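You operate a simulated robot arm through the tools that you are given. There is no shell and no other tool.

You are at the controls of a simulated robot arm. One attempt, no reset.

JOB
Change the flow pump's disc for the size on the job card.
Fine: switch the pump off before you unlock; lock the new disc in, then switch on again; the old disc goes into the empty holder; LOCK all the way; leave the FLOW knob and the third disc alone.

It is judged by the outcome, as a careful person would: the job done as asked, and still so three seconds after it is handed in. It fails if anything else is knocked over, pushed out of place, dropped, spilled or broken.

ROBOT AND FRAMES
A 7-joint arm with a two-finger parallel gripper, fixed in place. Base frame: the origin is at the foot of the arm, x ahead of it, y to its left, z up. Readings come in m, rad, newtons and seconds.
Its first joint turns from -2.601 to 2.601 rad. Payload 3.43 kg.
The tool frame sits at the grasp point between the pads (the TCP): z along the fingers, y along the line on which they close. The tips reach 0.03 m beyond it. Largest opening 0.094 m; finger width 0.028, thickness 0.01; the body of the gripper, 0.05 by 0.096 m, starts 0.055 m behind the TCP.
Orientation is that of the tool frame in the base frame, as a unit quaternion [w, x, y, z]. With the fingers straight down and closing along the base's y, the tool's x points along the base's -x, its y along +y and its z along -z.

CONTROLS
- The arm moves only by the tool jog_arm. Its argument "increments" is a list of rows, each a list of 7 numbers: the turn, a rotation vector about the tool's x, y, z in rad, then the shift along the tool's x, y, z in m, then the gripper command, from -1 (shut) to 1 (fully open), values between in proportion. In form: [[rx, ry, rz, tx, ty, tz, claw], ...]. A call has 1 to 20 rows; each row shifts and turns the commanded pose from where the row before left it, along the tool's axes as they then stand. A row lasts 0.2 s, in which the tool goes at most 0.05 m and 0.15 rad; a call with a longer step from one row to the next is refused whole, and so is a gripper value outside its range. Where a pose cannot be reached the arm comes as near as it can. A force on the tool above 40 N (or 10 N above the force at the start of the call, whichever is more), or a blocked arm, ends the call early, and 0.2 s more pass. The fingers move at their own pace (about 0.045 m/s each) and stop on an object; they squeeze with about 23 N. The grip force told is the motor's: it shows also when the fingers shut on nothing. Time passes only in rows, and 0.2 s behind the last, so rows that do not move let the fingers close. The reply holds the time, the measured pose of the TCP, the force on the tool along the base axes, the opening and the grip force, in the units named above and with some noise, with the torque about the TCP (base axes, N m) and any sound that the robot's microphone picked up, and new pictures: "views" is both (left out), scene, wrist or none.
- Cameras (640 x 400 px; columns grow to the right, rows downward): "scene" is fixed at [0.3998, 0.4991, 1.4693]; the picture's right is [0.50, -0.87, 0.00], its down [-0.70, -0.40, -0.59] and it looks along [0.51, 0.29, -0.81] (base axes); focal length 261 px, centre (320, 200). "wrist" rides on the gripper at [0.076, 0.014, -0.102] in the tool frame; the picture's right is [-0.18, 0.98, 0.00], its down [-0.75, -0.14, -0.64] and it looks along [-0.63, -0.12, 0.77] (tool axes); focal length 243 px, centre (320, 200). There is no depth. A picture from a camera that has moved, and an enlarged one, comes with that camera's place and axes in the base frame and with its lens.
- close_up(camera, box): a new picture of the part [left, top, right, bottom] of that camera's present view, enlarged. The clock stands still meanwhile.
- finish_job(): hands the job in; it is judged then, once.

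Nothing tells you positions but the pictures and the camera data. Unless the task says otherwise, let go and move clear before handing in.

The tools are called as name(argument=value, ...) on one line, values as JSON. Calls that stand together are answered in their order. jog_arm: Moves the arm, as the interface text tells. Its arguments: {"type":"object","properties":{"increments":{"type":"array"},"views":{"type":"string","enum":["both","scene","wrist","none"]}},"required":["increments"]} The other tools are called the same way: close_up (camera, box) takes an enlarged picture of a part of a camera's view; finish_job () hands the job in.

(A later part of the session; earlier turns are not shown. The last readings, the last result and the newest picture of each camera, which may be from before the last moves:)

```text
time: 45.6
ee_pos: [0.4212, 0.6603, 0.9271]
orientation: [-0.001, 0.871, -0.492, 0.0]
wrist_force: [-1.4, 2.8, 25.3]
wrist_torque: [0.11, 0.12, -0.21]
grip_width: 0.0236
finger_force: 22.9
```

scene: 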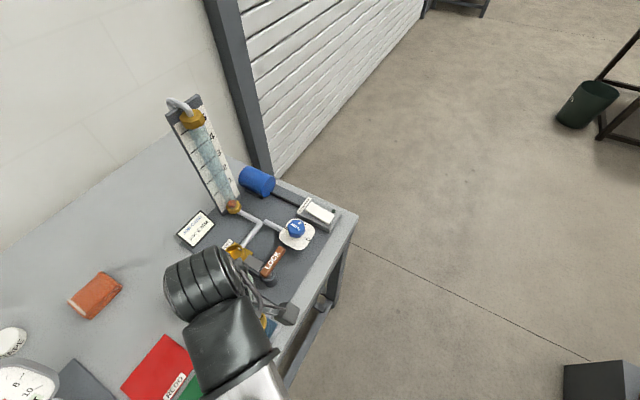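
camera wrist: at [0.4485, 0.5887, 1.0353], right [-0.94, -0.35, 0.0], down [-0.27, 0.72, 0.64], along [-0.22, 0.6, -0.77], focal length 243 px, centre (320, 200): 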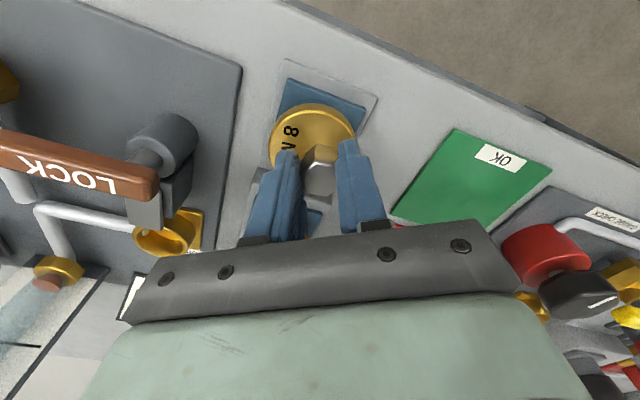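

jog_arm(increments=[[0, 0, 0, 0, 0, -0.002, -1]])

close_up(camera="wrist", box=[220, 60, 420, 200])

close_up(camera="scene", box=[200, 270, 300, 360])

```text
time: 46.0
ee_pos: [0.4221, 0.6611, 0.9264]
orientation: [0.001, 0.871, -0.491, 0.0]
wrist_force: [-0.8, 0.9, -3.8]
wrist_torque: [0.07, 0.07, 0.03]
grip_width: 0.0237
finger_force: 22.9
camera wrist: at [0.449, 0.5884, 1.029], right [-0.94, -0.35, 0.0], down [-0.27, 0.72, 0.64], along [-0.23, 0.6, -0.77], focal length 243 px, centre (320, 200)
```

scene: 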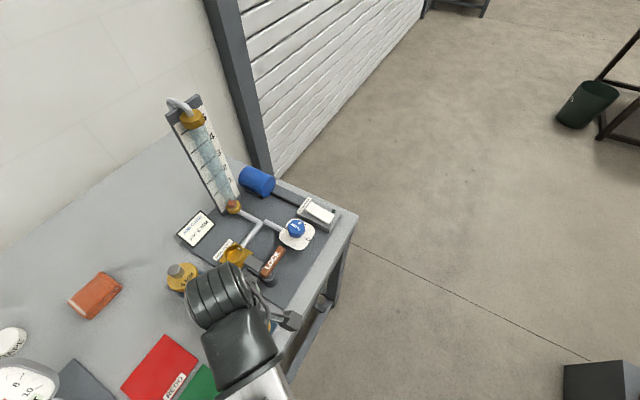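
wrist: 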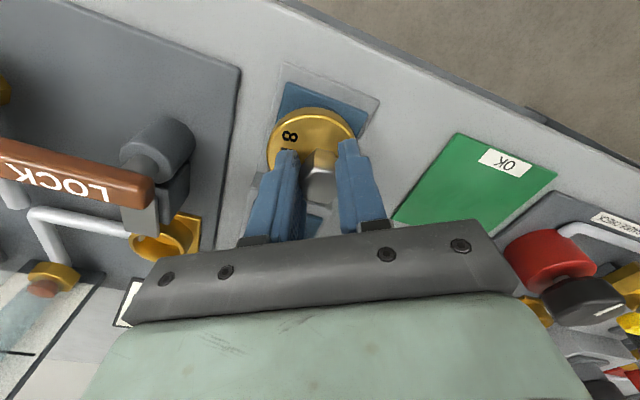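

```text
2.86 times, centred on (320, 130) of wrist
camera zoom: at [0.449, 0.5884, 1.029], right [-0.94, -0.35, 0.0], down [-0.27, 0.72, 0.64], along [-0.23, 0.6, -0.77], focal length 693 px, centre (320, 400)
```

zoom: 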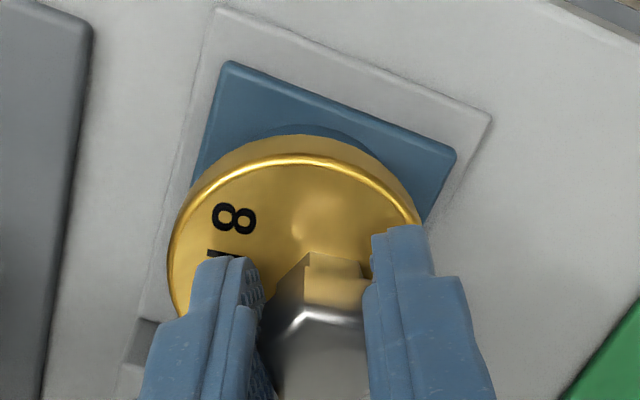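

```text
4.44 times, centred on (250, 315) of scene
camera zoom: at [0.3998, 0.4991, 1.4693], right [0.5, -0.87, 0.0], down [-0.7, -0.4, -0.59], along [0.51, 0.29, -0.81], focal length 1162 px, centre (631, -311)
```

zoom: 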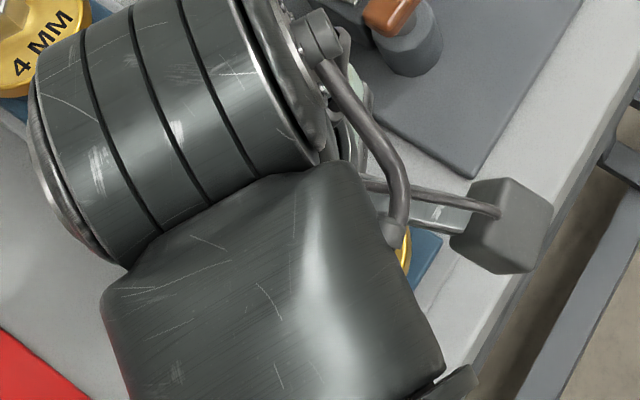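

The disc met firm resistance and moved up slightly in the fingers, so it appears to be seated. I'll release, rise, and inspect it.

jog_arm(increments=[[0, 0, 0, 0, 0, 0, -0.1], [0, 0, 0, 0, 0, 0, 0.0], [0, 0, 0, 0, 0, 0, 0.0], [0, 0, 0, 0, 0, -0.02, 0.0], [0, 0, 0, 0, 0, -0.04, 0.06], [0, 0, 0, 0, 0, -0.04, 0.06], [0, 0, 0, -0.025, 0.0, 0, 0.06], [0, 0, 0, 0, 0, 0, 0.06]])

close_up(camera="wrist", box=[240, 20, 440, 160])

close_up(camera="scene", box=[200, 270, 300, 360])

```text
time: 47.8
ee_pos: [0.4082, 0.6808, 1.0283]
orientation: [0.0, 0.871, -0.491, 0.0]
wrist_force: [-0.2, -0.5, -1.0]
wrist_torque: [-0.05, -0.02, 0.0]
grip_width: 0.0499
finger_force: 0.1
camera wrist: at [0.4354, 0.6082, 1.1301], right [-0.94, -0.35, 0.0], down [-0.27, 0.72, 0.64], along [-0.22, 0.6, -0.77], focal length 243 px, centre (320, 200)
```

scene: 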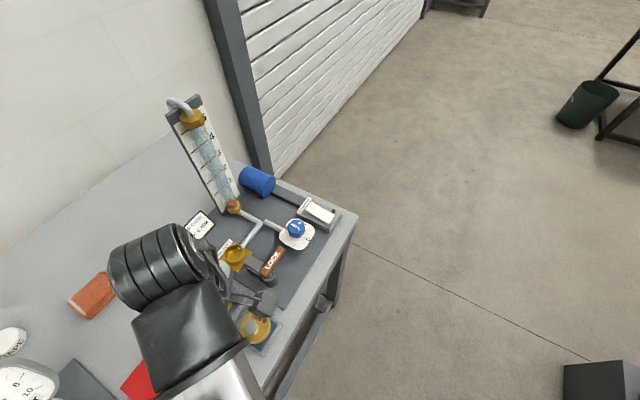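
wrist: 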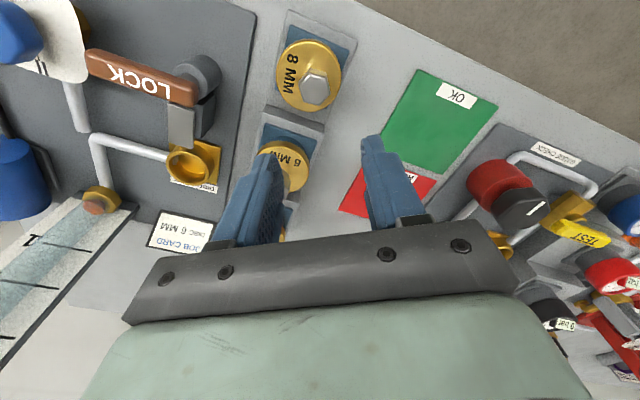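

```text
2.86 times, centred on (340, 90) of wrist
camera zoom: at [0.4354, 0.6082, 1.1301], right [-0.94, -0.35, 0.0], down [-0.27, 0.72, 0.64], along [-0.22, 0.6, -0.77], focal length 693 px, centre (263, 514)
```

zoom: 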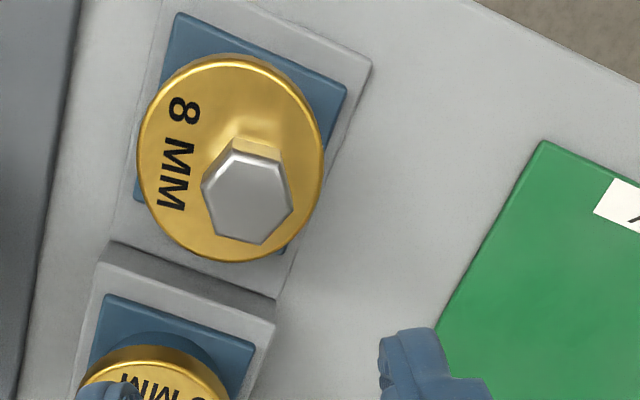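

```text
4.44 times, centred on (250, 315) of scene
camera zoom: at [0.3998, 0.4991, 1.4693], right [0.5, -0.87, 0.0], down [-0.7, -0.4, -0.59], along [0.51, 0.29, -0.81], focal length 1162 px, centre (631, -311)
```

zoom: 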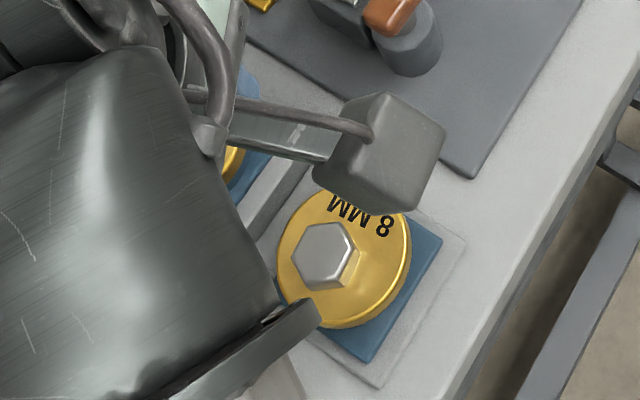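

The 8 MM disc sits flat in the holder. Now I'll position the camera to measure the 6 MM disc and the pump port.

jog_arm(increments=[[0, 0, 0, 0, 0, -0.025, 0.06], [0, 0, 0, -0.0336, -0.0212, 0, 0.06], [0, 0, 0, -0.0336, -0.0212, 0, 0.06], [0, 0, 0, -0.0336, -0.0212, 0, 0.06], [0, 0, 0, 0, 0, 0, 0.06]], views="wrist")

close_up(camera="wrist", box=[270, 20, 390, 140])

close_up(camera="wrist", box=[150, 60, 270, 180])

```text
time: 49.0
ee_pos: [0.4084, 0.8011, 1.0517]
orientation: [0.0, 0.871, -0.491, 0.0]
wrist_force: [0.0, -0.4, -0.5]
wrist_torque: [0.04, 0.02, -0.01]
grip_width: 0.05
finger_force: 0.1
camera wrist: at [0.4356, 0.7291, 1.1533], right [-0.94, -0.35, 0.0], down [-0.27, 0.72, 0.64], along [-0.22, 0.6, -0.77], focal length 243 px, centre (320, 200)
```

wrist: 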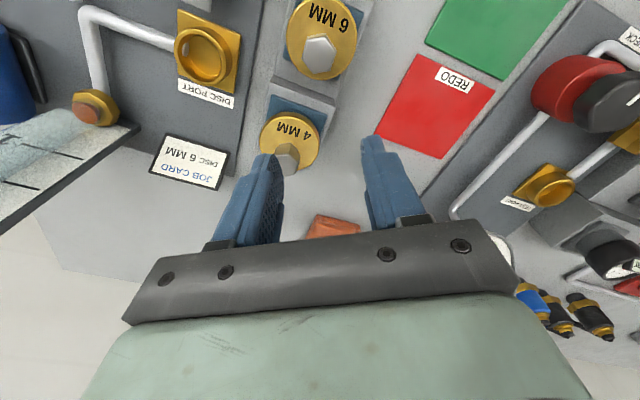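

```text
3.33 times, centred on (330, 80) of wrist
camera zoom: at [0.4356, 0.7291, 1.1533], right [-0.94, -0.35, 0.0], down [-0.27, 0.72, 0.64], along [-0.22, 0.6, -0.77], focal length 809 px, centre (287, 600)
```

zoom: 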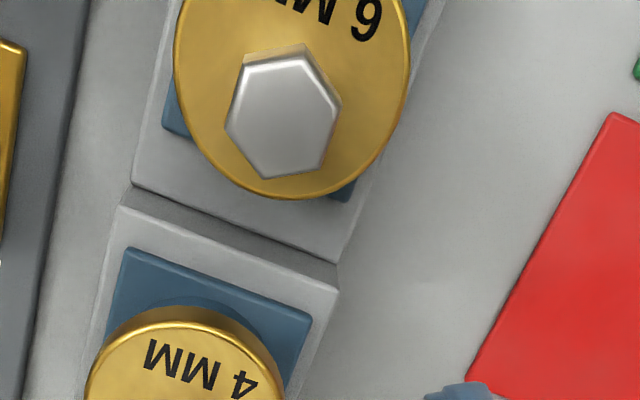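

```text
3.33 times, centred on (210, 120) of wrist
camera zoom: at [0.4356, 0.7291, 1.1533], right [-0.94, -0.35, 0.0], down [-0.27, 0.72, 0.64], along [-0.22, 0.6, -0.77], focal length 809 px, centre (687, 467)
```

zoom: 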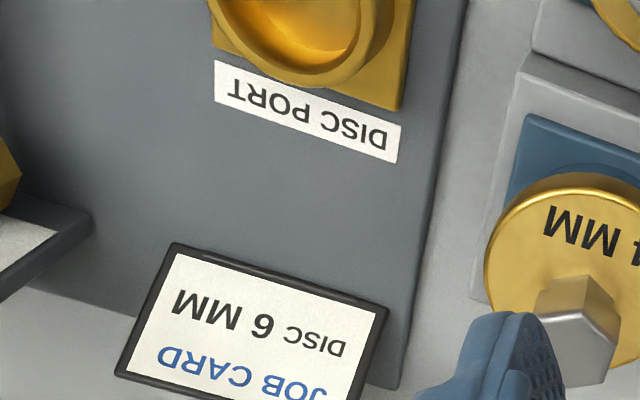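

The 6 MM hex is near (0.4237, 0.7615) with its top at z≈0.939. It has flats at −1°/59°/119°. I'll grip it at 29° so that, turned to 121°, it goes into the port the same way the old disc sat. First I'll turn and hover over it.

jog_arm(increments=[[0, 0, 0.1465, 0, 0, 0, 0.06], [0, 0, 0.1465, 0, 0, 0, 0.06], [0, 0, 0.1465, 0, 0, 0, 0.06], [0, 0, 0.1465, 0, 0, 0, 0.06], [0, 0, 0.1465, 0, 0, 0, 0.06], [0, 0, 0.1465, 0, 0, 0, 0.06], [0, 0, 0.1465, 0, 0, 0, 0.06], [0, 0, 0.1465, 0, 0, 0, 0.06], [0, 0, 0.1465, 0, 0, 0, 0.06], [0, 0, 0.1465, 0, 0, 0, 0.06], [0, 0, 0.1465, 0, 0, 0, 0.06], [0, 0, 0, 0.0034, -0.0211, 0, 0.06], [0, 0, 0, 0.0033, -0.0211, 0, 0.06], [0, 0, 0, 0, 0, 0.03, 0.06], [0, 0, 0, 0, 0, 0.03, 0.06], [0, 0, 0, 0, 0, 0, 0.06]])

close_up(camera="wrist", box=[220, 60, 420, 200])

```text
time: 52.4
ee_pos: [0.4235, 0.7618, 0.9935]
orientation: [0.001, -0.25, 0.968, 0.001]
wrist_force: [-0.4, -0.8, -0.2]
wrist_torque: [0.01, 0.02, 0.0]
grip_width: 0.0498
finger_force: 0.1
camera wrist: at [0.3504, 0.737, 1.0948], right [-0.31, 0.95, 0.0], down [0.73, 0.24, 0.64], along [0.61, 0.2, -0.77], focal length 243 px, centre (320, 200)
```

scene: 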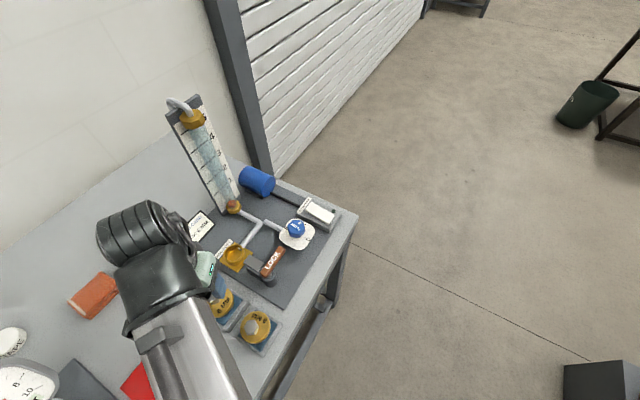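
wrist: 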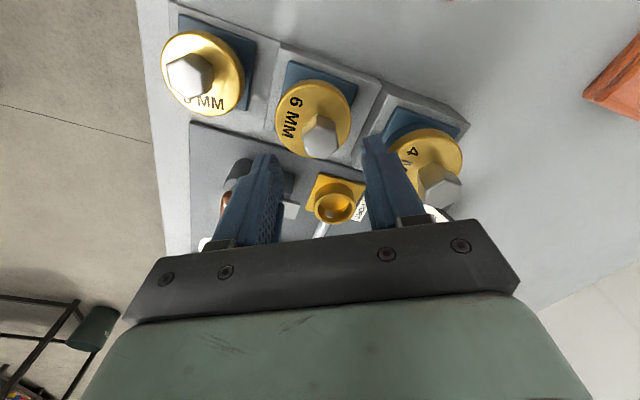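

```text
2.86 times, centred on (320, 130) of wrist
camera zoom: at [0.3504, 0.737, 1.0948], right [-0.31, 0.95, 0.0], down [0.73, 0.24, 0.64], along [0.61, 0.2, -0.77], focal length 693 px, centre (320, 400)
```

zoom: 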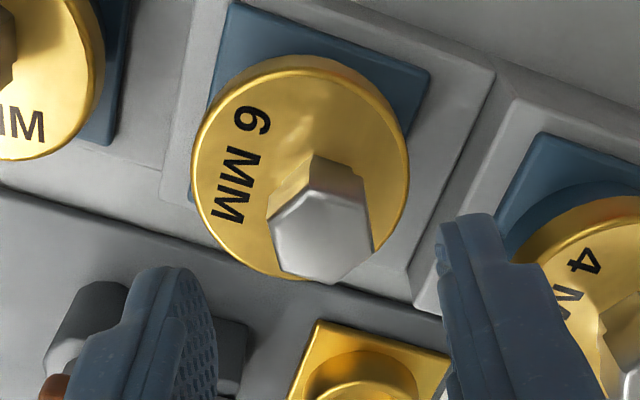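

The hex is exactly on the tool axis. I'll descend and grip the 6 MM disc.

jog_arm(increments=[[0, 0, 0, 0, 0, 0.02, 0.0], [0, 0, 0, 0, 0, 0.015, 0.0], [0, 0, 0, 0, 0, 0.012, 0.0], [0, 0, 0, 0, 0, 0, 0.0]])

close_up(camera="wrist", box=[220, 80, 420, 220])

```text
time: 53.4
ee_pos: [0.4252, 0.7616, 0.9453]
orientation: [0.001, -0.249, 0.968, 0.001]
wrist_force: [0.4, -0.5, -0.3]
wrist_torque: [0.02, -0.01, 0.03]
grip_width: 0.047
finger_force: 0.1
camera wrist: at [0.3506, 0.7373, 1.0477], right [-0.31, 0.95, 0.0], down [0.73, 0.24, 0.64], along [0.61, 0.2, -0.77], focal length 243 px, centre (320, 200)
```

scene: 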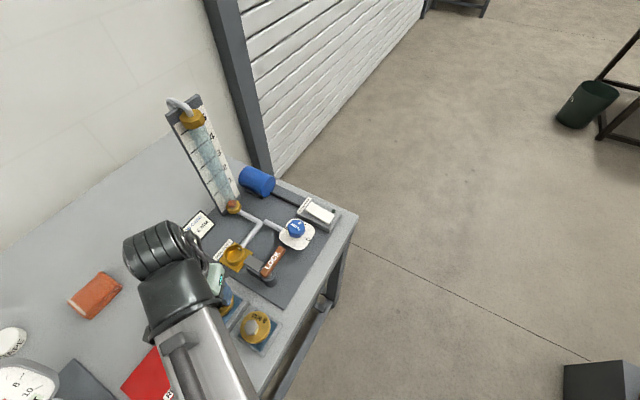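
wrist: 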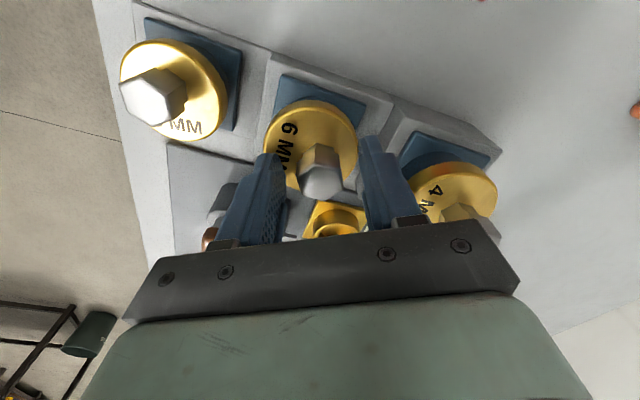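

```text
2.86 times, centred on (320, 150) of wrist
camera zoom: at [0.3506, 0.7373, 1.0477], right [-0.31, 0.95, 0.0], down [0.73, 0.24, 0.64], along [0.61, 0.2, -0.77], focal length 693 px, centre (320, 343)
```

zoom: 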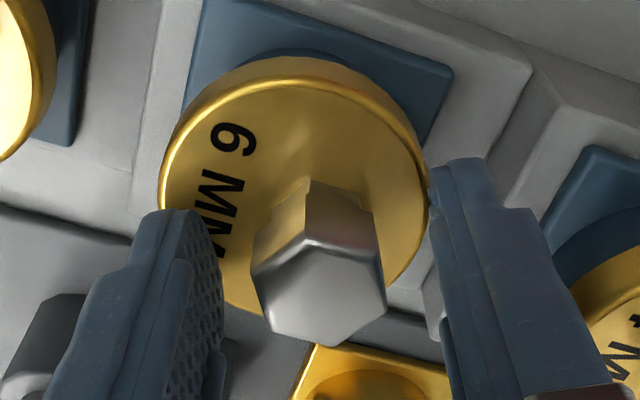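

The hex top is at about z 0.942, so my tips are very close to the flange. I'll raise 2 mm before closing.

jog_arm(increments=[[0, 0, 0, 0, 0, -0.002, 0.0], [0, 0, 0, 0, 0, 0, -0.3], [0, 0, 0, 0, 0, 0, -1], [0, 0, 0, 0, 0, 0, -1], [0, 0, 0, 0, 0, 0, -1], [0, 0, 0, 0, 0, 0, -1]], views="wrist")

close_up(camera="wrist", box=[220, 80, 420, 220])

```text
time: 54.8
ee_pos: [0.4243, 0.7609, 0.9476]
orientation: [0.001, -0.249, 0.968, 0.0]
wrist_force: [-0.5, 0.0, 0.9]
wrist_torque: [-0.02, -0.01, -0.02]
grip_width: 0.0239
finger_force: 23.2
camera wrist: at [0.3503, 0.7371, 1.0498], right [-0.31, 0.95, 0.0], down [0.73, 0.24, 0.64], along [0.61, 0.2, -0.77], focal length 243 px, centre (320, 200)
```

wrist: 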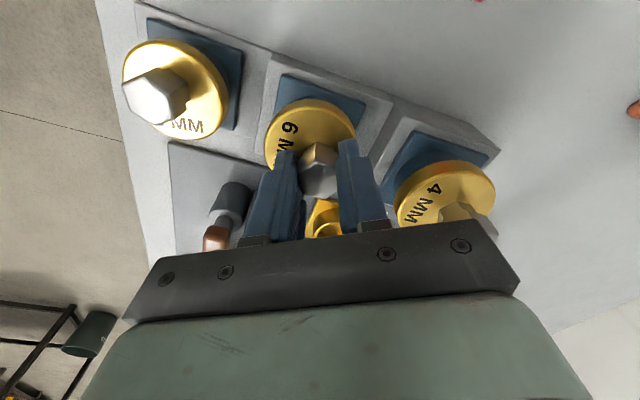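

```text
2.86 times, centred on (320, 150) of wrist
camera zoom: at [0.3503, 0.7371, 1.0498], right [-0.31, 0.95, 0.0], down [0.73, 0.24, 0.64], along [0.61, 0.2, -0.77], focal length 693 px, centre (320, 343)
```

zoom: 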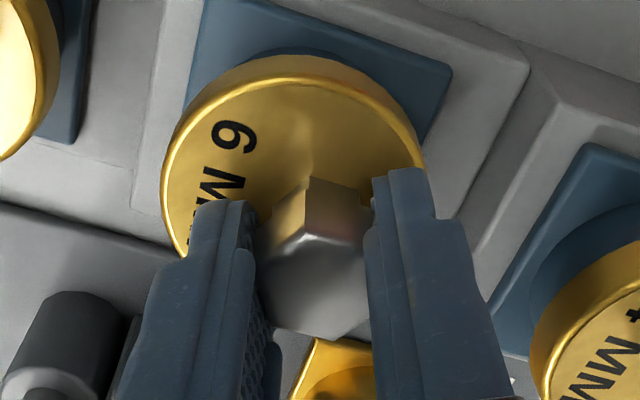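

Gripped at 24 mm. I'll lift it straight up.

jog_arm(increments=[[0, 0, 0, 0, 0, -0.006, -1], [0, 0, 0, 0, 0, -0.01, -1], [0, 0, 0, 0, 0, -0.015, -1], [0, 0, 0, 0, 0, -0.025, -1], [0, 0, 0, 0, 0, -0.03, -1], [0, 0, 0, 0, 0, -0.03, -1], [0, 0, 0, 0, 0, 0, -1]])

close_up(camera="wrist", box=[220, 80, 420, 220])

```text
time: 56.4
ee_pos: [0.4265, 0.7606, 1.0635]
orientation: [0.0, -0.249, 0.968, 0.0]
wrist_force: [0.0, 0.0, -1.1]
wrist_torque: [0.06, 0.01, 0.01]
grip_width: 0.0241
finger_force: 22.9
camera wrist: at [0.3527, 0.7359, 1.1649], right [-0.31, 0.95, 0.0], down [0.73, 0.24, 0.64], along [0.61, 0.2, -0.77], focal length 243 px, centre (320, 200)
```

scene: 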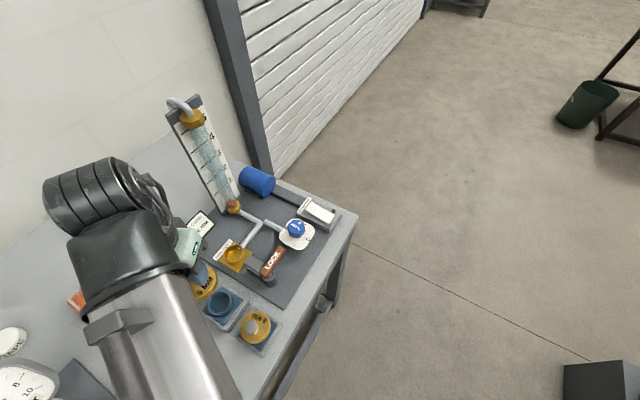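
wrist: 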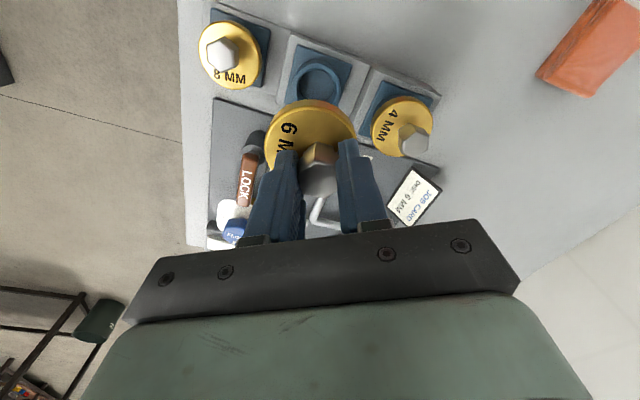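

```text
2.86 times, centred on (320, 150) of wrist
camera zoom: at [0.3527, 0.7359, 1.1649], right [-0.31, 0.95, 0.0], down [0.73, 0.24, 0.64], along [0.61, 0.2, -0.77], focal length 693 px, centre (320, 343)
```

zoom: 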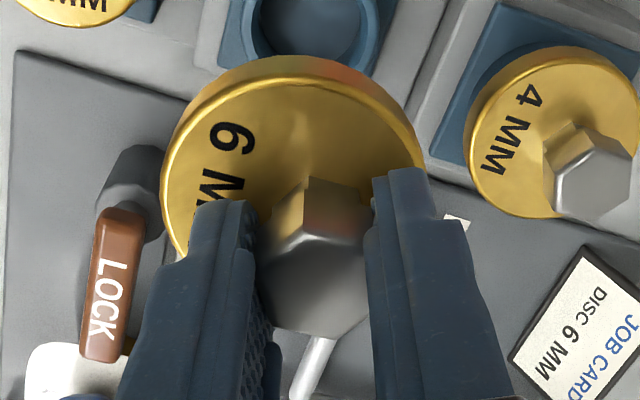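

The 6 MM disc is out. I'll turn it to the old disc's orientation and carry it above the port, then check alignment there.

jog_arm(increments=[[0, 0, -0.1465, 0, 0, 0, -1], [0, 0, -0.1465, 0, 0, 0, -1], [0, 0, -0.1465, 0, 0, 0, -1], [0, 0, -0.1465, 0, 0, 0, -1], [0, 0, -0.1465, 0, 0, 0, -1], [0, 0, -0.1465, 0, 0, 0, -1], [0, 0, -0.1465, 0, 0, 0, -1], [0, 0, -0.1465, 0, 0, 0, -1], [0, 0, -0.1465, 0, 0, 0, -1], [0, 0, -0.1465, 0, 0, 0, -1], [0, 0, -0.1465, 0, 0, 0, -1], [0, 0, 0, 0.0031, -0.0365, 0, -1], [0, 0, 0, 0.0031, -0.0365, 0, -1], [0, 0, 0, 0.0031, -0.0365, 0, -1], [0, 0, 0, 0, 0, 0, -1]])

close_up(camera="wrist", box=[220, 40, 420, 180])

```text
time: 59.6
ee_pos: [0.5247, 0.811, 1.0669]
orientation: [0.0, 0.871, -0.491, 0.0]
wrist_force: [0.2, 0.5, -0.7]
wrist_torque: [0.01, 0.01, 0.0]
grip_width: 0.0237
finger_force: 23.2
camera wrist: at [0.5503, 0.7386, 1.1684], right [-0.94, -0.35, 0.0], down [-0.27, 0.72, 0.64], along [-0.23, 0.6, -0.77], focal length 243 px, centre (320, 200)
```

scene: 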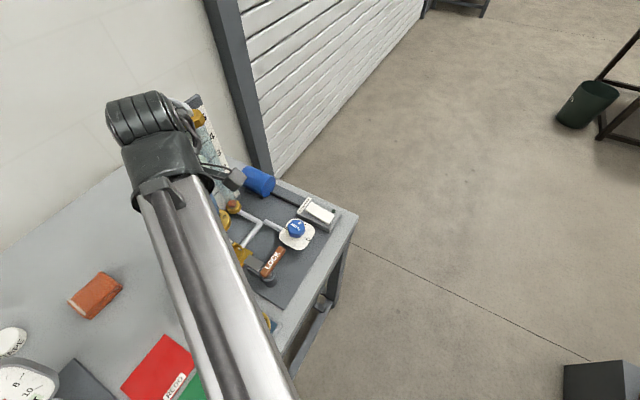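
wrist: 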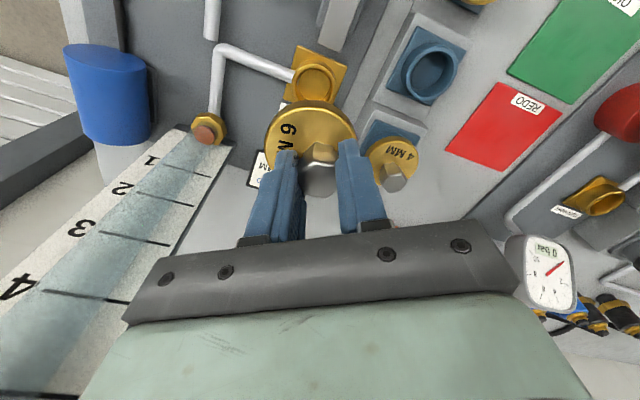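

```text
2.86 times, centred on (320, 110) of wrist
camera zoom: at [0.5503, 0.7386, 1.1684], right [-0.94, -0.35, 0.0], down [-0.27, 0.72, 0.64], along [-0.23, 0.6, -0.77], focal length 693 px, centre (320, 457)
```

zoom: 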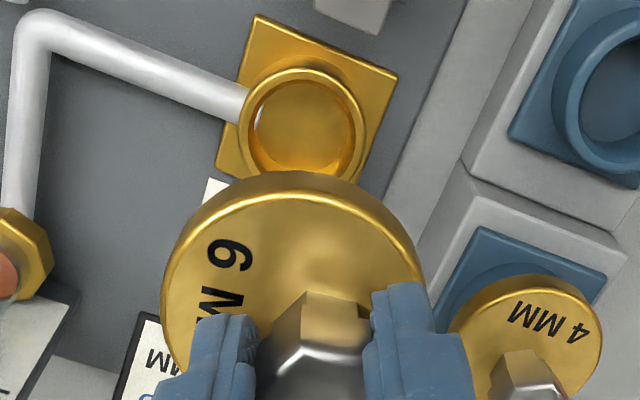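

jog_arm(increments=[[0, 0, 0, 0.004, 0, 0.02, -1], [0, 0, 0, 0, 0, 0.035, -1], [0, 0, 0, 0, 0, 0.03, -1], [0, 0, 0, 0, 0, 0, -1]], views="wrist")

close_up(camera="wrist", box=[220, 50, 420, 190])

```text
time: 60.6
ee_pos: [0.5263, 0.8079, 0.9793]
orientation: [-0.001, 0.871, -0.491, 0.0]
wrist_force: [0.6, -0.4, -1.1]
wrist_torque: [0.0, 0.01, 0.03]
grip_width: 0.0235
finger_force: 22.8
camera wrist: at [0.5531, 0.7352, 1.082], right [-0.94, -0.35, 0.0], down [-0.27, 0.72, 0.64], along [-0.22, 0.6, -0.77], focal length 243 px, centre (320, 200)
```

wrist: 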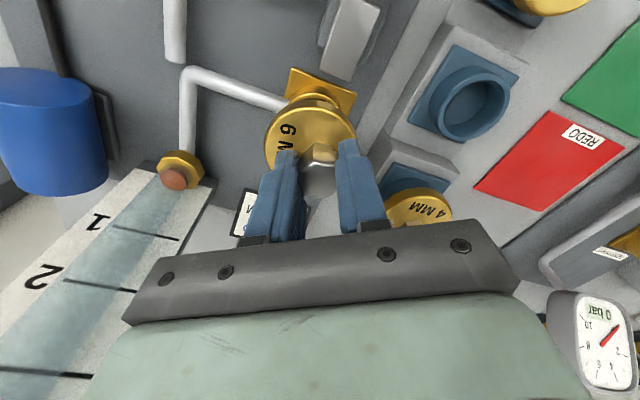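

```text
2.86 times, centred on (320, 120) of wrist
camera zoom: at [0.5531, 0.7352, 1.082], right [-0.94, -0.35, 0.0], down [-0.27, 0.72, 0.64], along [-0.22, 0.6, -0.77], focal length 693 px, centre (320, 429)
```

zoom: 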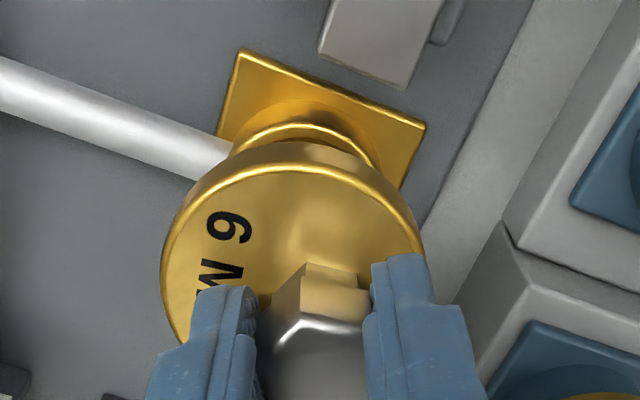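

By comparing the ring's top edge in both views, I find the disc is about 3 mm too far along tool +x. I'll correct that and lower gently, watching the forces.

jog_arm(increments=[[0, 0, 0, -0.003, 0.0005, 0, -1], [0, 0, 0, 0, 0, 0.012, -1], [0, 0, 0, 0, 0, 0.008, -1], [0, 0, 0, 0, 0, 0.004, -1]], views="wrist")

close_up(camera="wrist", box=[220, 50, 420, 190])

```text
time: 61.6
ee_pos: [0.5233, 0.81, 0.9559]
orientation: [-0.001, 0.871, -0.491, 0.0]
wrist_force: [-0.1, 0.5, -1.5]
wrist_torque: [0.0, -0.04, 0.03]
grip_width: 0.0236
finger_force: 23.2
camera wrist: at [0.5502, 0.7369, 1.0571], right [-0.94, -0.35, 0.0], down [-0.27, 0.72, 0.64], along [-0.22, 0.6, -0.77], focal length 243 px, centre (320, 200)
```

wrist: 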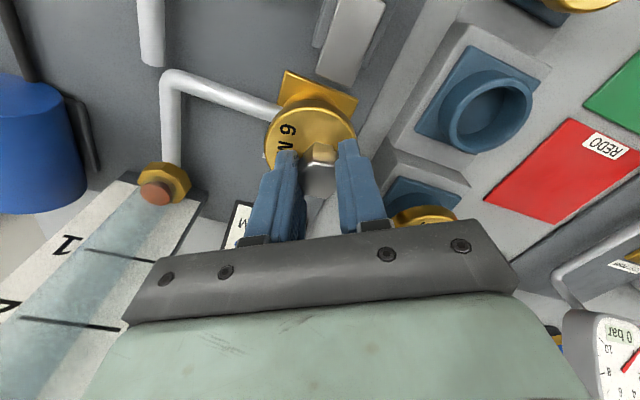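

```text
2.86 times, centred on (320, 120) of wrist
camera zoom: at [0.5502, 0.7369, 1.0571], right [-0.94, -0.35, 0.0], down [-0.27, 0.72, 0.64], along [-0.22, 0.6, -0.77], focal length 693 px, centre (320, 429)
```

zoom: 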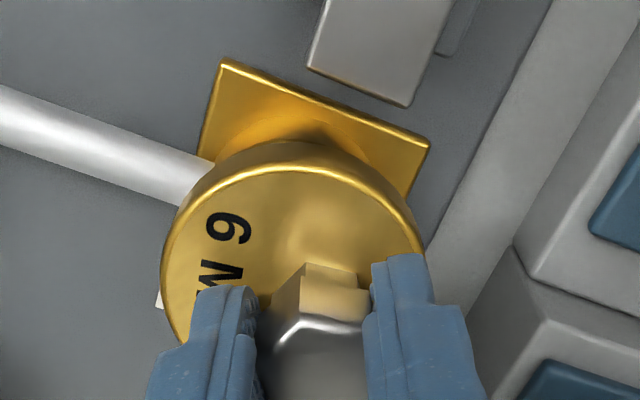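

jog_arm(increments=[[0, 0, 0, 0.0007, -0.0008, 0.003, -1], [0, 0, 0, 0, 0, 0.003, -1], [0, 0, 0, 0, 0, 0.002, -1]], views="none")

```text
time: 62.4
ee_pos: [0.5239, 0.8111, 0.9473]
orientation: [-0.002, 0.871, -0.491, 0.0]
wrist_force: [-0.2, 3.9, 5.9]
wrist_torque: [0.17, -0.05, 0.03]
grip_width: 0.0237
finger_force: 22.9
```

jog_arm(increments=[[0, 0, 0, -0.0012, -0.0006, -0.001, -1], [0, 0, 0, 0, 0, 0.001, -1]], views="none")

jog_arm(increments=[[0, 0, 0, 0, 0, 0.002, -1], [0, 0, 0, 0, 0, 0.001, -1]], views="wrist")

```text
time: 63.0
ee_pos: [0.5245, 0.8097, 0.9467]
orientation: [-0.002, 0.872, -0.49, 0.0]
wrist_force: [-0.8, 4.9, 5.8]
wrist_torque: [0.17, -0.01, 0.0]
grip_width: 0.0234
finger_force: 23.8
```

```text
time: 63.6
ee_pos: [0.5235, 0.812, 0.9456]
orientation: [-0.002, 0.871, -0.491, -0.001]
wrist_force: [0.2, 11.5, 18.0]
wrist_torque: [0.39, -0.19, 0.07]
grip_width: 0.0237
finger_force: 22.7
camera wrist: at [0.5507, 0.7385, 1.047], right [-0.94, -0.35, 0.0], down [-0.27, 0.72, 0.64], along [-0.22, 0.6, -0.77], focal length 243 px, centre (320, 200)
```

wrist: 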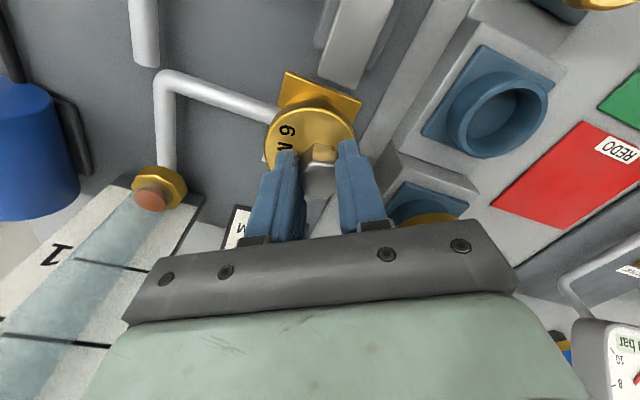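

The force and torque show contact on the −y side of the rim. I'll back up 3 mm, shift about 2 mm in +y, and try again.

jog_arm(increments=[[0, 0, 0, 0, 0, -0.004, -1], [0, 0, 0, -0.0019, -0.0005, 0, -1], [0, 0, 0, 0, 0, 0.003, -1], [0, 0, 0, 0, 0, 0.002, -1]], views="none")

```text
time: 64.6
ee_pos: [0.5242, 0.8129, 0.9417]
orientation: [0.0, 0.871, -0.491, 0.0]
wrist_force: [-0.3, 0.2, -1.3]
wrist_torque: [0.03, 0.02, -0.04]
grip_width: 0.0235
finger_force: 23.1
```

Now it goes in freely. I'll continue down to the seat.

jog_arm(increments=[[0, 0, 0, 0, 0, 0.002, -1], [0, 0, 0, 0, 0, 0.002, -1]], views="none")

jog_arm(increments=[[0, 0, 0, 0, 0, 0.002, -1], [0, 0, 0, 0, 0, 0.002, -1]], views="none")

```text
time: 65.2
ee_pos: [0.5249, 0.8137, 0.9393]
orientation: [0.0, 0.872, -0.49, 0.0]
wrist_force: [0.0, -0.8, -0.7]
wrist_torque: [0.01, 0.05, -0.01]
grip_width: 0.0236
finger_force: 22.7
```

```text
time: 65.8
ee_pos: [0.5255, 0.8124, 0.935]
orientation: [-0.001, 0.871, -0.491, 0.0]
wrist_force: [-0.8, 0.7, -1.5]
wrist_torque: [0.01, 0.03, -0.02]
grip_width: 0.0235
finger_force: 23.2
```

jog_arm(increments=[[0, 0, 0, 0, 0, 0.002, -1], [0, 0, 0, 0, 0, 0.001, -1]], views="wrist")

close_up(camera="wrist", box=[220, 50, 420, 190])

```text
time: 66.4
ee_pos: [0.5258, 0.812, 0.9328]
orientation: [0.0, 0.872, -0.49, 0.001]
wrist_force: [-0.4, 0.5, -2.1]
wrist_torque: [0.02, 0.0, -0.03]
grip_width: 0.0235
finger_force: 23.3
camera wrist: at [0.5513, 0.7393, 1.0345], right [-0.94, -0.35, 0.0], down [-0.27, 0.72, 0.64], along [-0.22, 0.6, -0.77], focal length 243 px, centre (320, 200)
```

wrist: 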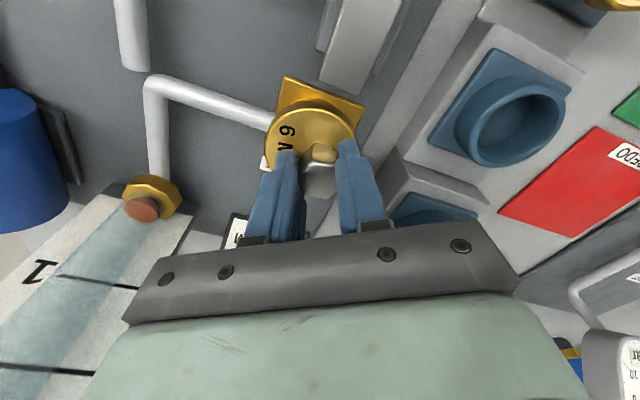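

```text
2.86 times, centred on (320, 120) of wrist
camera zoom: at [0.5513, 0.7393, 1.0345], right [-0.94, -0.35, 0.0], down [-0.27, 0.72, 0.64], along [-0.22, 0.6, -0.77], focal length 693 px, centre (320, 429)
```

zoom: 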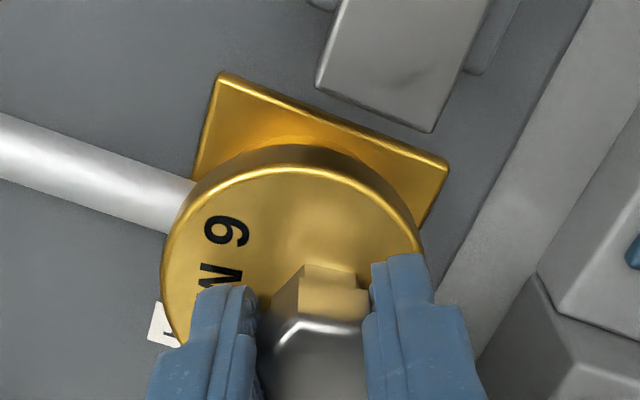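

jog_arm(increments=[[0, 0, 0, 0, 0, 0.0015, -1], [0, 0, 0, 0, 0, 0.0015, -1]], views="none")

```text
time: 67.0
ee_pos: [0.5242, 0.8122, 0.9298]
orientation: [-0.001, 0.871, -0.491, 0.0]
wrist_force: [-0.1, -0.3, -0.2]
wrist_torque: [0.05, 0.0, 0.0]
grip_width: 0.0234
finger_force: 22.8
```

jog_arm(increments=[[0, 0, 0, 0, 0, 0.0015, -1], [0, 0, 0, 0, 0, 0.0015, -1]], views="none")

```text
time: 67.6
ee_pos: [0.5261, 0.8125, 0.9286]
orientation: [-0.001, 0.871, -0.491, 0.0]
wrist_force: [0.0, 0.4, 16.4]
wrist_torque: [-0.13, 0.07, -0.03]
grip_width: 0.0234
finger_force: 22.9
```

It's seated, with a purely vertical 16 N and no side load. I'll release, rise, and check how the disc sits.

jog_arm(increments=[[0, 0, 0, 0, 0, -0.0015, -1], [0, 0, 0, 0, 0, 0, -0.2], [0, 0, 0, 0, 0, 0, 0.0], [0, 0, 0, 0, 0, 0, 0.0], [0, 0, 0, 0, 0, -0.01, 0.0], [0, 0, 0, 0, 0, -0.025, 0.0], [0, 0, 0, 0, 0, -0.035, 0.0], [0, 0, 0, 0, 0, -0.03, 0.0], [0, 0, 0, 0, 0, 0, 0.0]])

close_up(camera="wrist", box=[240, 40, 400, 160])

close_up(camera="scene", box=[180, 220, 310, 360])

```text
time: 69.6
ee_pos: [0.5232, 0.8113, 1.0238]
orientation: [0.0, 0.871, -0.491, -0.001]
wrist_force: [0.8, -1.2, -0.3]
wrist_torque: [-0.04, -0.01, -0.03]
grip_width: 0.0473
finger_force: 0.1
camera wrist: at [0.5497, 0.7382, 1.1258], right [-0.94, -0.35, 0.0], down [-0.27, 0.72, 0.64], along [-0.23, 0.6, -0.77], focal length 243 px, centre (320, 200)
```

scene: 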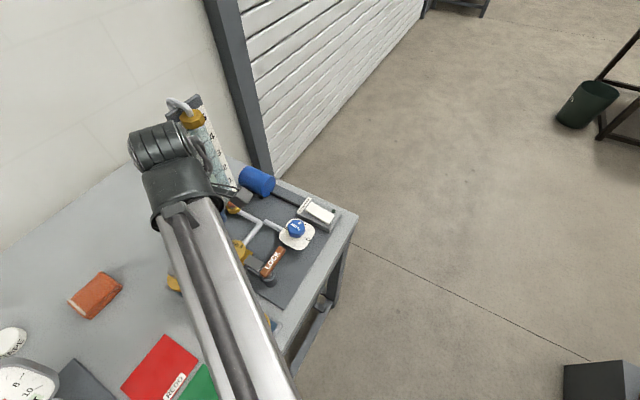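
wrist: 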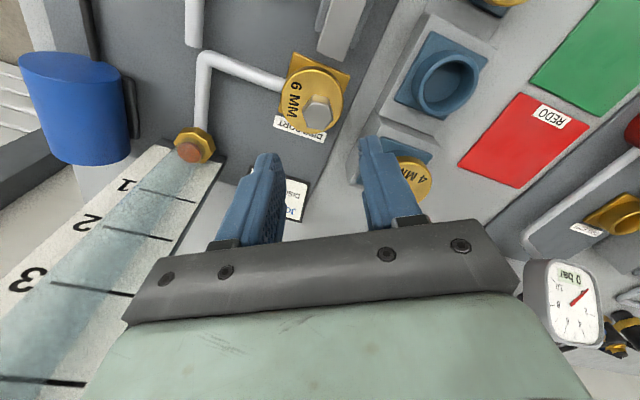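

```text
3.33 times, centred on (320, 100) of wrist
camera zoom: at [0.5497, 0.7382, 1.1258], right [-0.94, -0.35, 0.0], down [-0.27, 0.72, 0.64], along [-0.23, 0.6, -0.77], focal length 809 px, centre (320, 533)
```

zoom: 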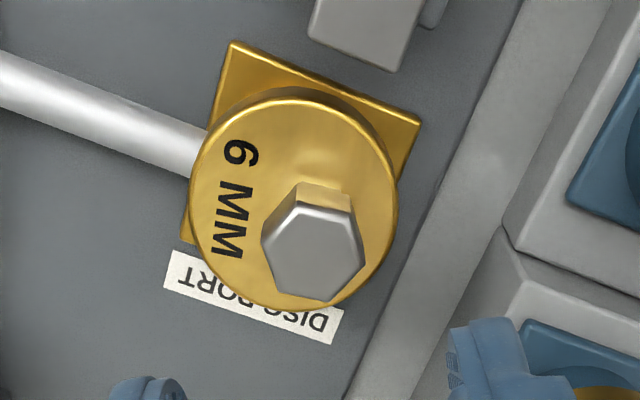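

```text
2.86 times, centred on (245, 290) of scene
camera zoom: at [0.3998, 0.4991, 1.4693], right [0.5, -0.87, 0.0], down [-0.7, -0.4, -0.59], along [0.51, 0.29, -0.81], focal length 747 px, centre (534, -57)
```

zoom: 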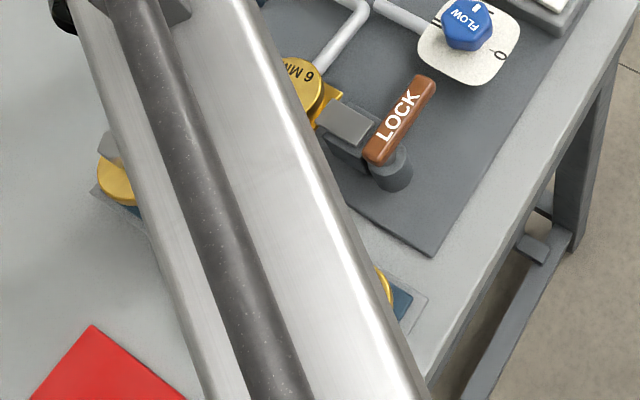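

The 6 MM disc sits flat in the port. Next I'll go back to the lever, hovering over it first to check where it is.

jog_arm(increments=[[0, 0, -0.1483, 0, 0, 0, -0.04], [0, 0, -0.1483, 0, 0, 0, -0.04], [0, 0, -0.1483, 0, 0, 0, -0.04], [0, 0, -0.1483, 0, 0, 0, -0.04], [0, 0, -0.1483, 0, 0, 0, -0.04], [0, 0, -0.1483, 0, 0, 0, -0.04], [0, 0, 0, 0.0189, 0.0342, 0, -0.04], [0, 0, 0, 0.0189, 0.0342, 0, -0.04], [0, 0, 0, 0.0189, 0.0342, 0, -0.04], [0, 0, 0, 0, 0, 0, -0.04]])

close_up(camera="wrist", box=[220, 60, 420, 200])

```text
time: 71.8
ee_pos: [0.5646, 0.7053, 1.0241]
orientation: [0.0, 0.998, -0.068, 0.0]
wrist_force: [-0.7, -0.6, -0.4]
wrist_torque: [0.04, 0.0, -0.03]
grip_width: 0.0451
finger_force: 0.0
camera wrist: at [0.6381, 0.6795, 1.1264], right [-0.32, -0.95, 0.0], down [-0.73, 0.24, 0.64], along [-0.61, 0.2, -0.77], focal length 243 px, centre (320, 200)
```

scene: 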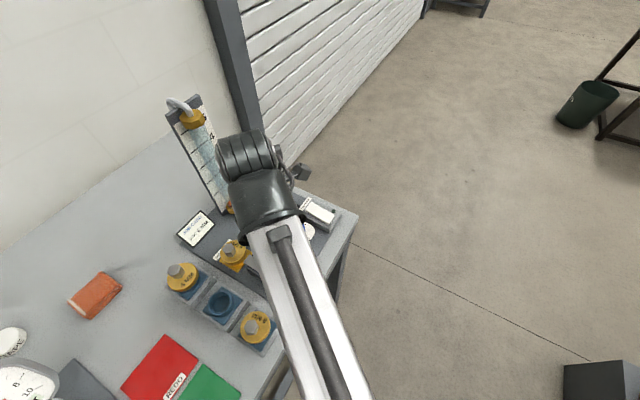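
wrist: 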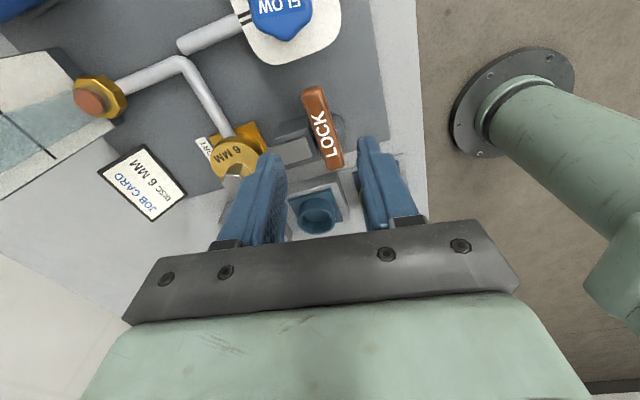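

```text
2.86 times, centred on (320, 130) of wrist
camera zoom: at [0.6381, 0.6795, 1.1264], right [-0.32, -0.95, 0.0], down [-0.73, 0.24, 0.64], along [-0.61, 0.2, -0.77], focal length 693 px, centre (320, 400)
```

zoom: 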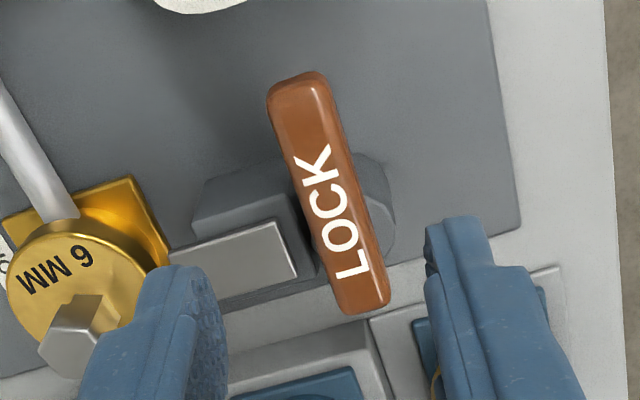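

The handle points along +x at y≈0.707, right under the open fingers. I'll lower around it.

jog_arm(increments=[[0, 0, 0, 0, 0, 0.03, -0.04], [0, 0, 0, 0, 0, 0.03, -0.04], [0, 0, 0, 0, 0, 0.025, -0.04], [0, 0, 0, 0, 0, 0.015, -0.04], [0, 0, 0, 0, 0, 0, -0.04]], views="wrist")

close_up(camera="wrist", box=[220, 80, 420, 240])

```text
time: 73.0
ee_pos: [0.5672, 0.7039, 0.9256]
orientation: [-0.001, 0.998, -0.068, 0.001]
wrist_force: [-0.3, 0.0, -0.5]
wrist_torque: [-0.01, 0.02, 0.04]
grip_width: 0.045
finger_force: 0.0
camera wrist: at [0.6408, 0.6798, 1.0278], right [-0.32, -0.95, 0.0], down [-0.73, 0.24, 0.64], along [-0.61, 0.2, -0.77], focal length 243 px, centre (320, 200)
```

wrist: 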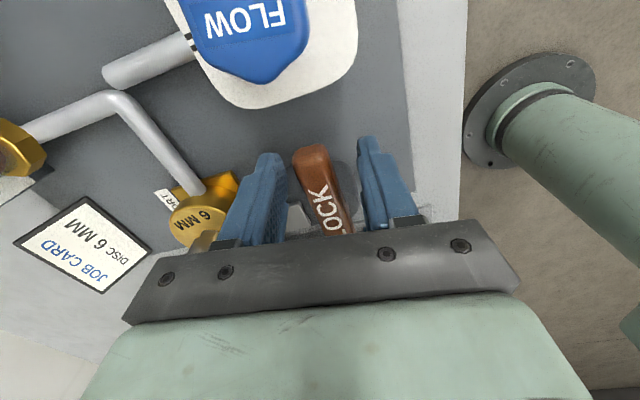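

```text
2.50 times, centred on (320, 160) of wrist
camera zoom: at [0.6408, 0.6798, 1.0278], right [-0.32, -0.95, 0.0], down [-0.73, 0.24, 0.64], along [-0.61, 0.2, -0.77], focal length 606 px, centre (320, 300)
```

zoom: 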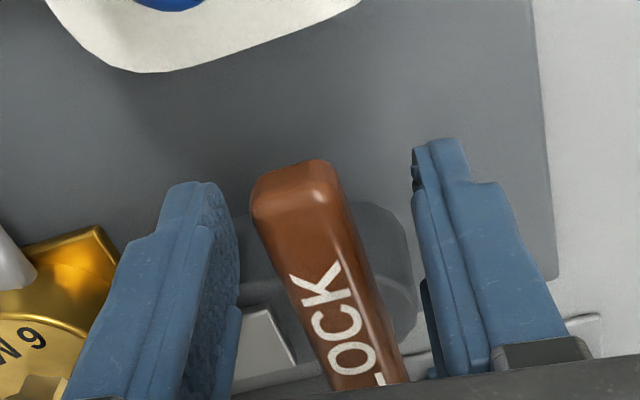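

jog_arm(increments=[[0, 0, 0, 0, 0.005, 0, -0.04], [0, 0, 0.15, -0.0018, 0.0063, 0, -0.04], [0, 0, 0.15, -0.0018, 0.0063, 0, -0.04], [0, 0, 0.15, -0.0018, 0.0063, 0, -0.04], [0, 0, 0.15, -0.0018, 0.0063, 0, -0.04]], views="wrist")

close_up(camera="wrist", box=[220, 80, 420, 240])

```text
time: 74.2
ee_pos: [0.5503, 0.6753, 0.929]
orientation: [-0.001, 0.932, -0.362, -0.001]
wrist_force: [-0.2, -0.1, 0.3]
wrist_torque: [0.02, -0.04, -0.01]
grip_width: 0.0451
finger_force: 0.1
camera wrist: at [0.5966, 0.6132, 1.0295], right [-0.8, -0.6, 0.0], down [-0.46, 0.61, 0.64], along [-0.39, 0.51, -0.77], focal length 243 px, centre (320, 200)
```

wrist: 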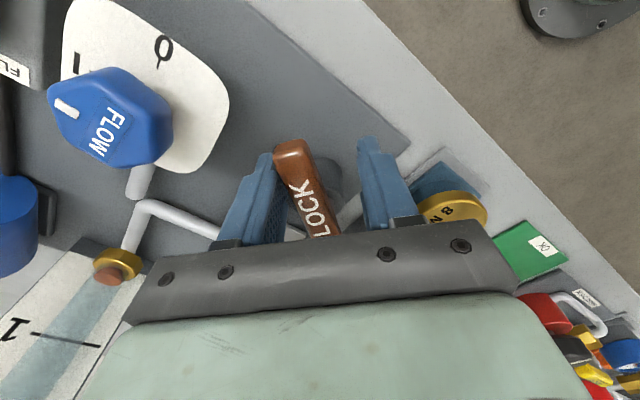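

```text
2.50 times, centred on (320, 160) of wrist
camera zoom: at [0.5966, 0.6132, 1.0295], right [-0.8, -0.6, 0.0], down [-0.46, 0.61, 0.64], along [-0.39, 0.51, -0.77], focal length 606 px, centre (320, 300)
```

zoom: 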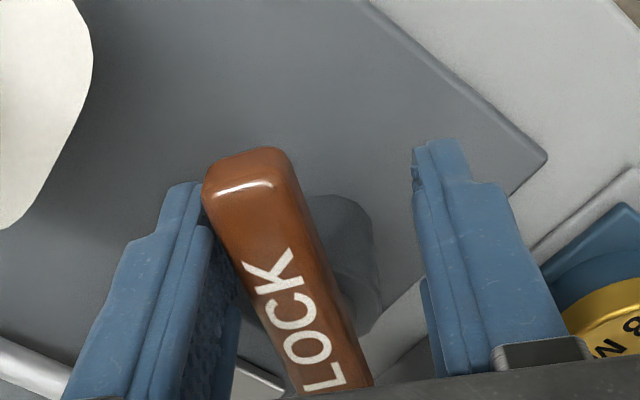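

jog_arm(increments=[[0, 0, 0.15, -0.0013, 0.0064, 0.001, -0.04], [0, 0, 0.15, -0.0013, 0.0064, 0.001, -0.04], [0, 0, 0.15, -0.0013, 0.0064, 0, -0.04], [0, 0, 0.15, -0.0013, 0.0064, 0, -0.04]], views="wrist")

close_up(camera="wrist", box=[220, 80, 420, 240])

```text
time: 75.2
ee_pos: [0.5271, 0.6665, 0.9275]
orientation: [0.0, 0.784, -0.62, 0.0]
wrist_force: [0.2, 0.5, -0.6]
wrist_torque: [-0.01, 0.01, 0.03]
grip_width: 0.0454
finger_force: 0.0
camera wrist: at [0.5306, 0.5892, 1.0281], right [-1.0, -0.05, 0.0], down [-0.04, 0.77, 0.64], along [-0.03, 0.64, -0.77], focal length 243 px, centre (320, 200)
```

wrist: 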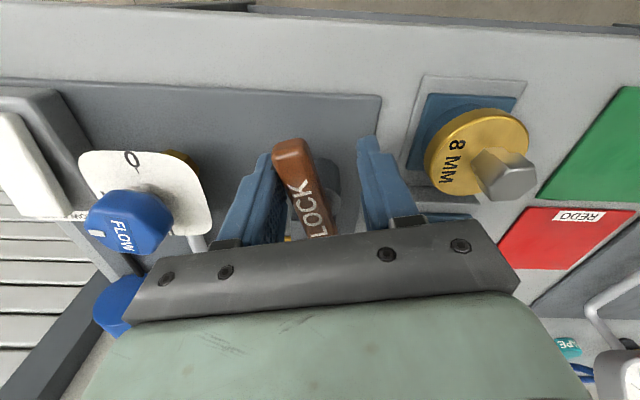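

```text
2.50 times, centred on (320, 160) of wrist
camera zoom: at [0.5306, 0.5892, 1.0281], right [-1.0, -0.05, 0.0], down [-0.04, 0.77, 0.64], along [-0.03, 0.64, -0.77], focal length 606 px, centre (320, 300)
```

zoom: 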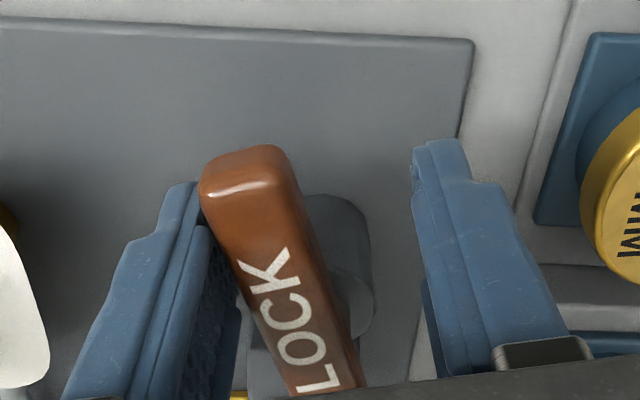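

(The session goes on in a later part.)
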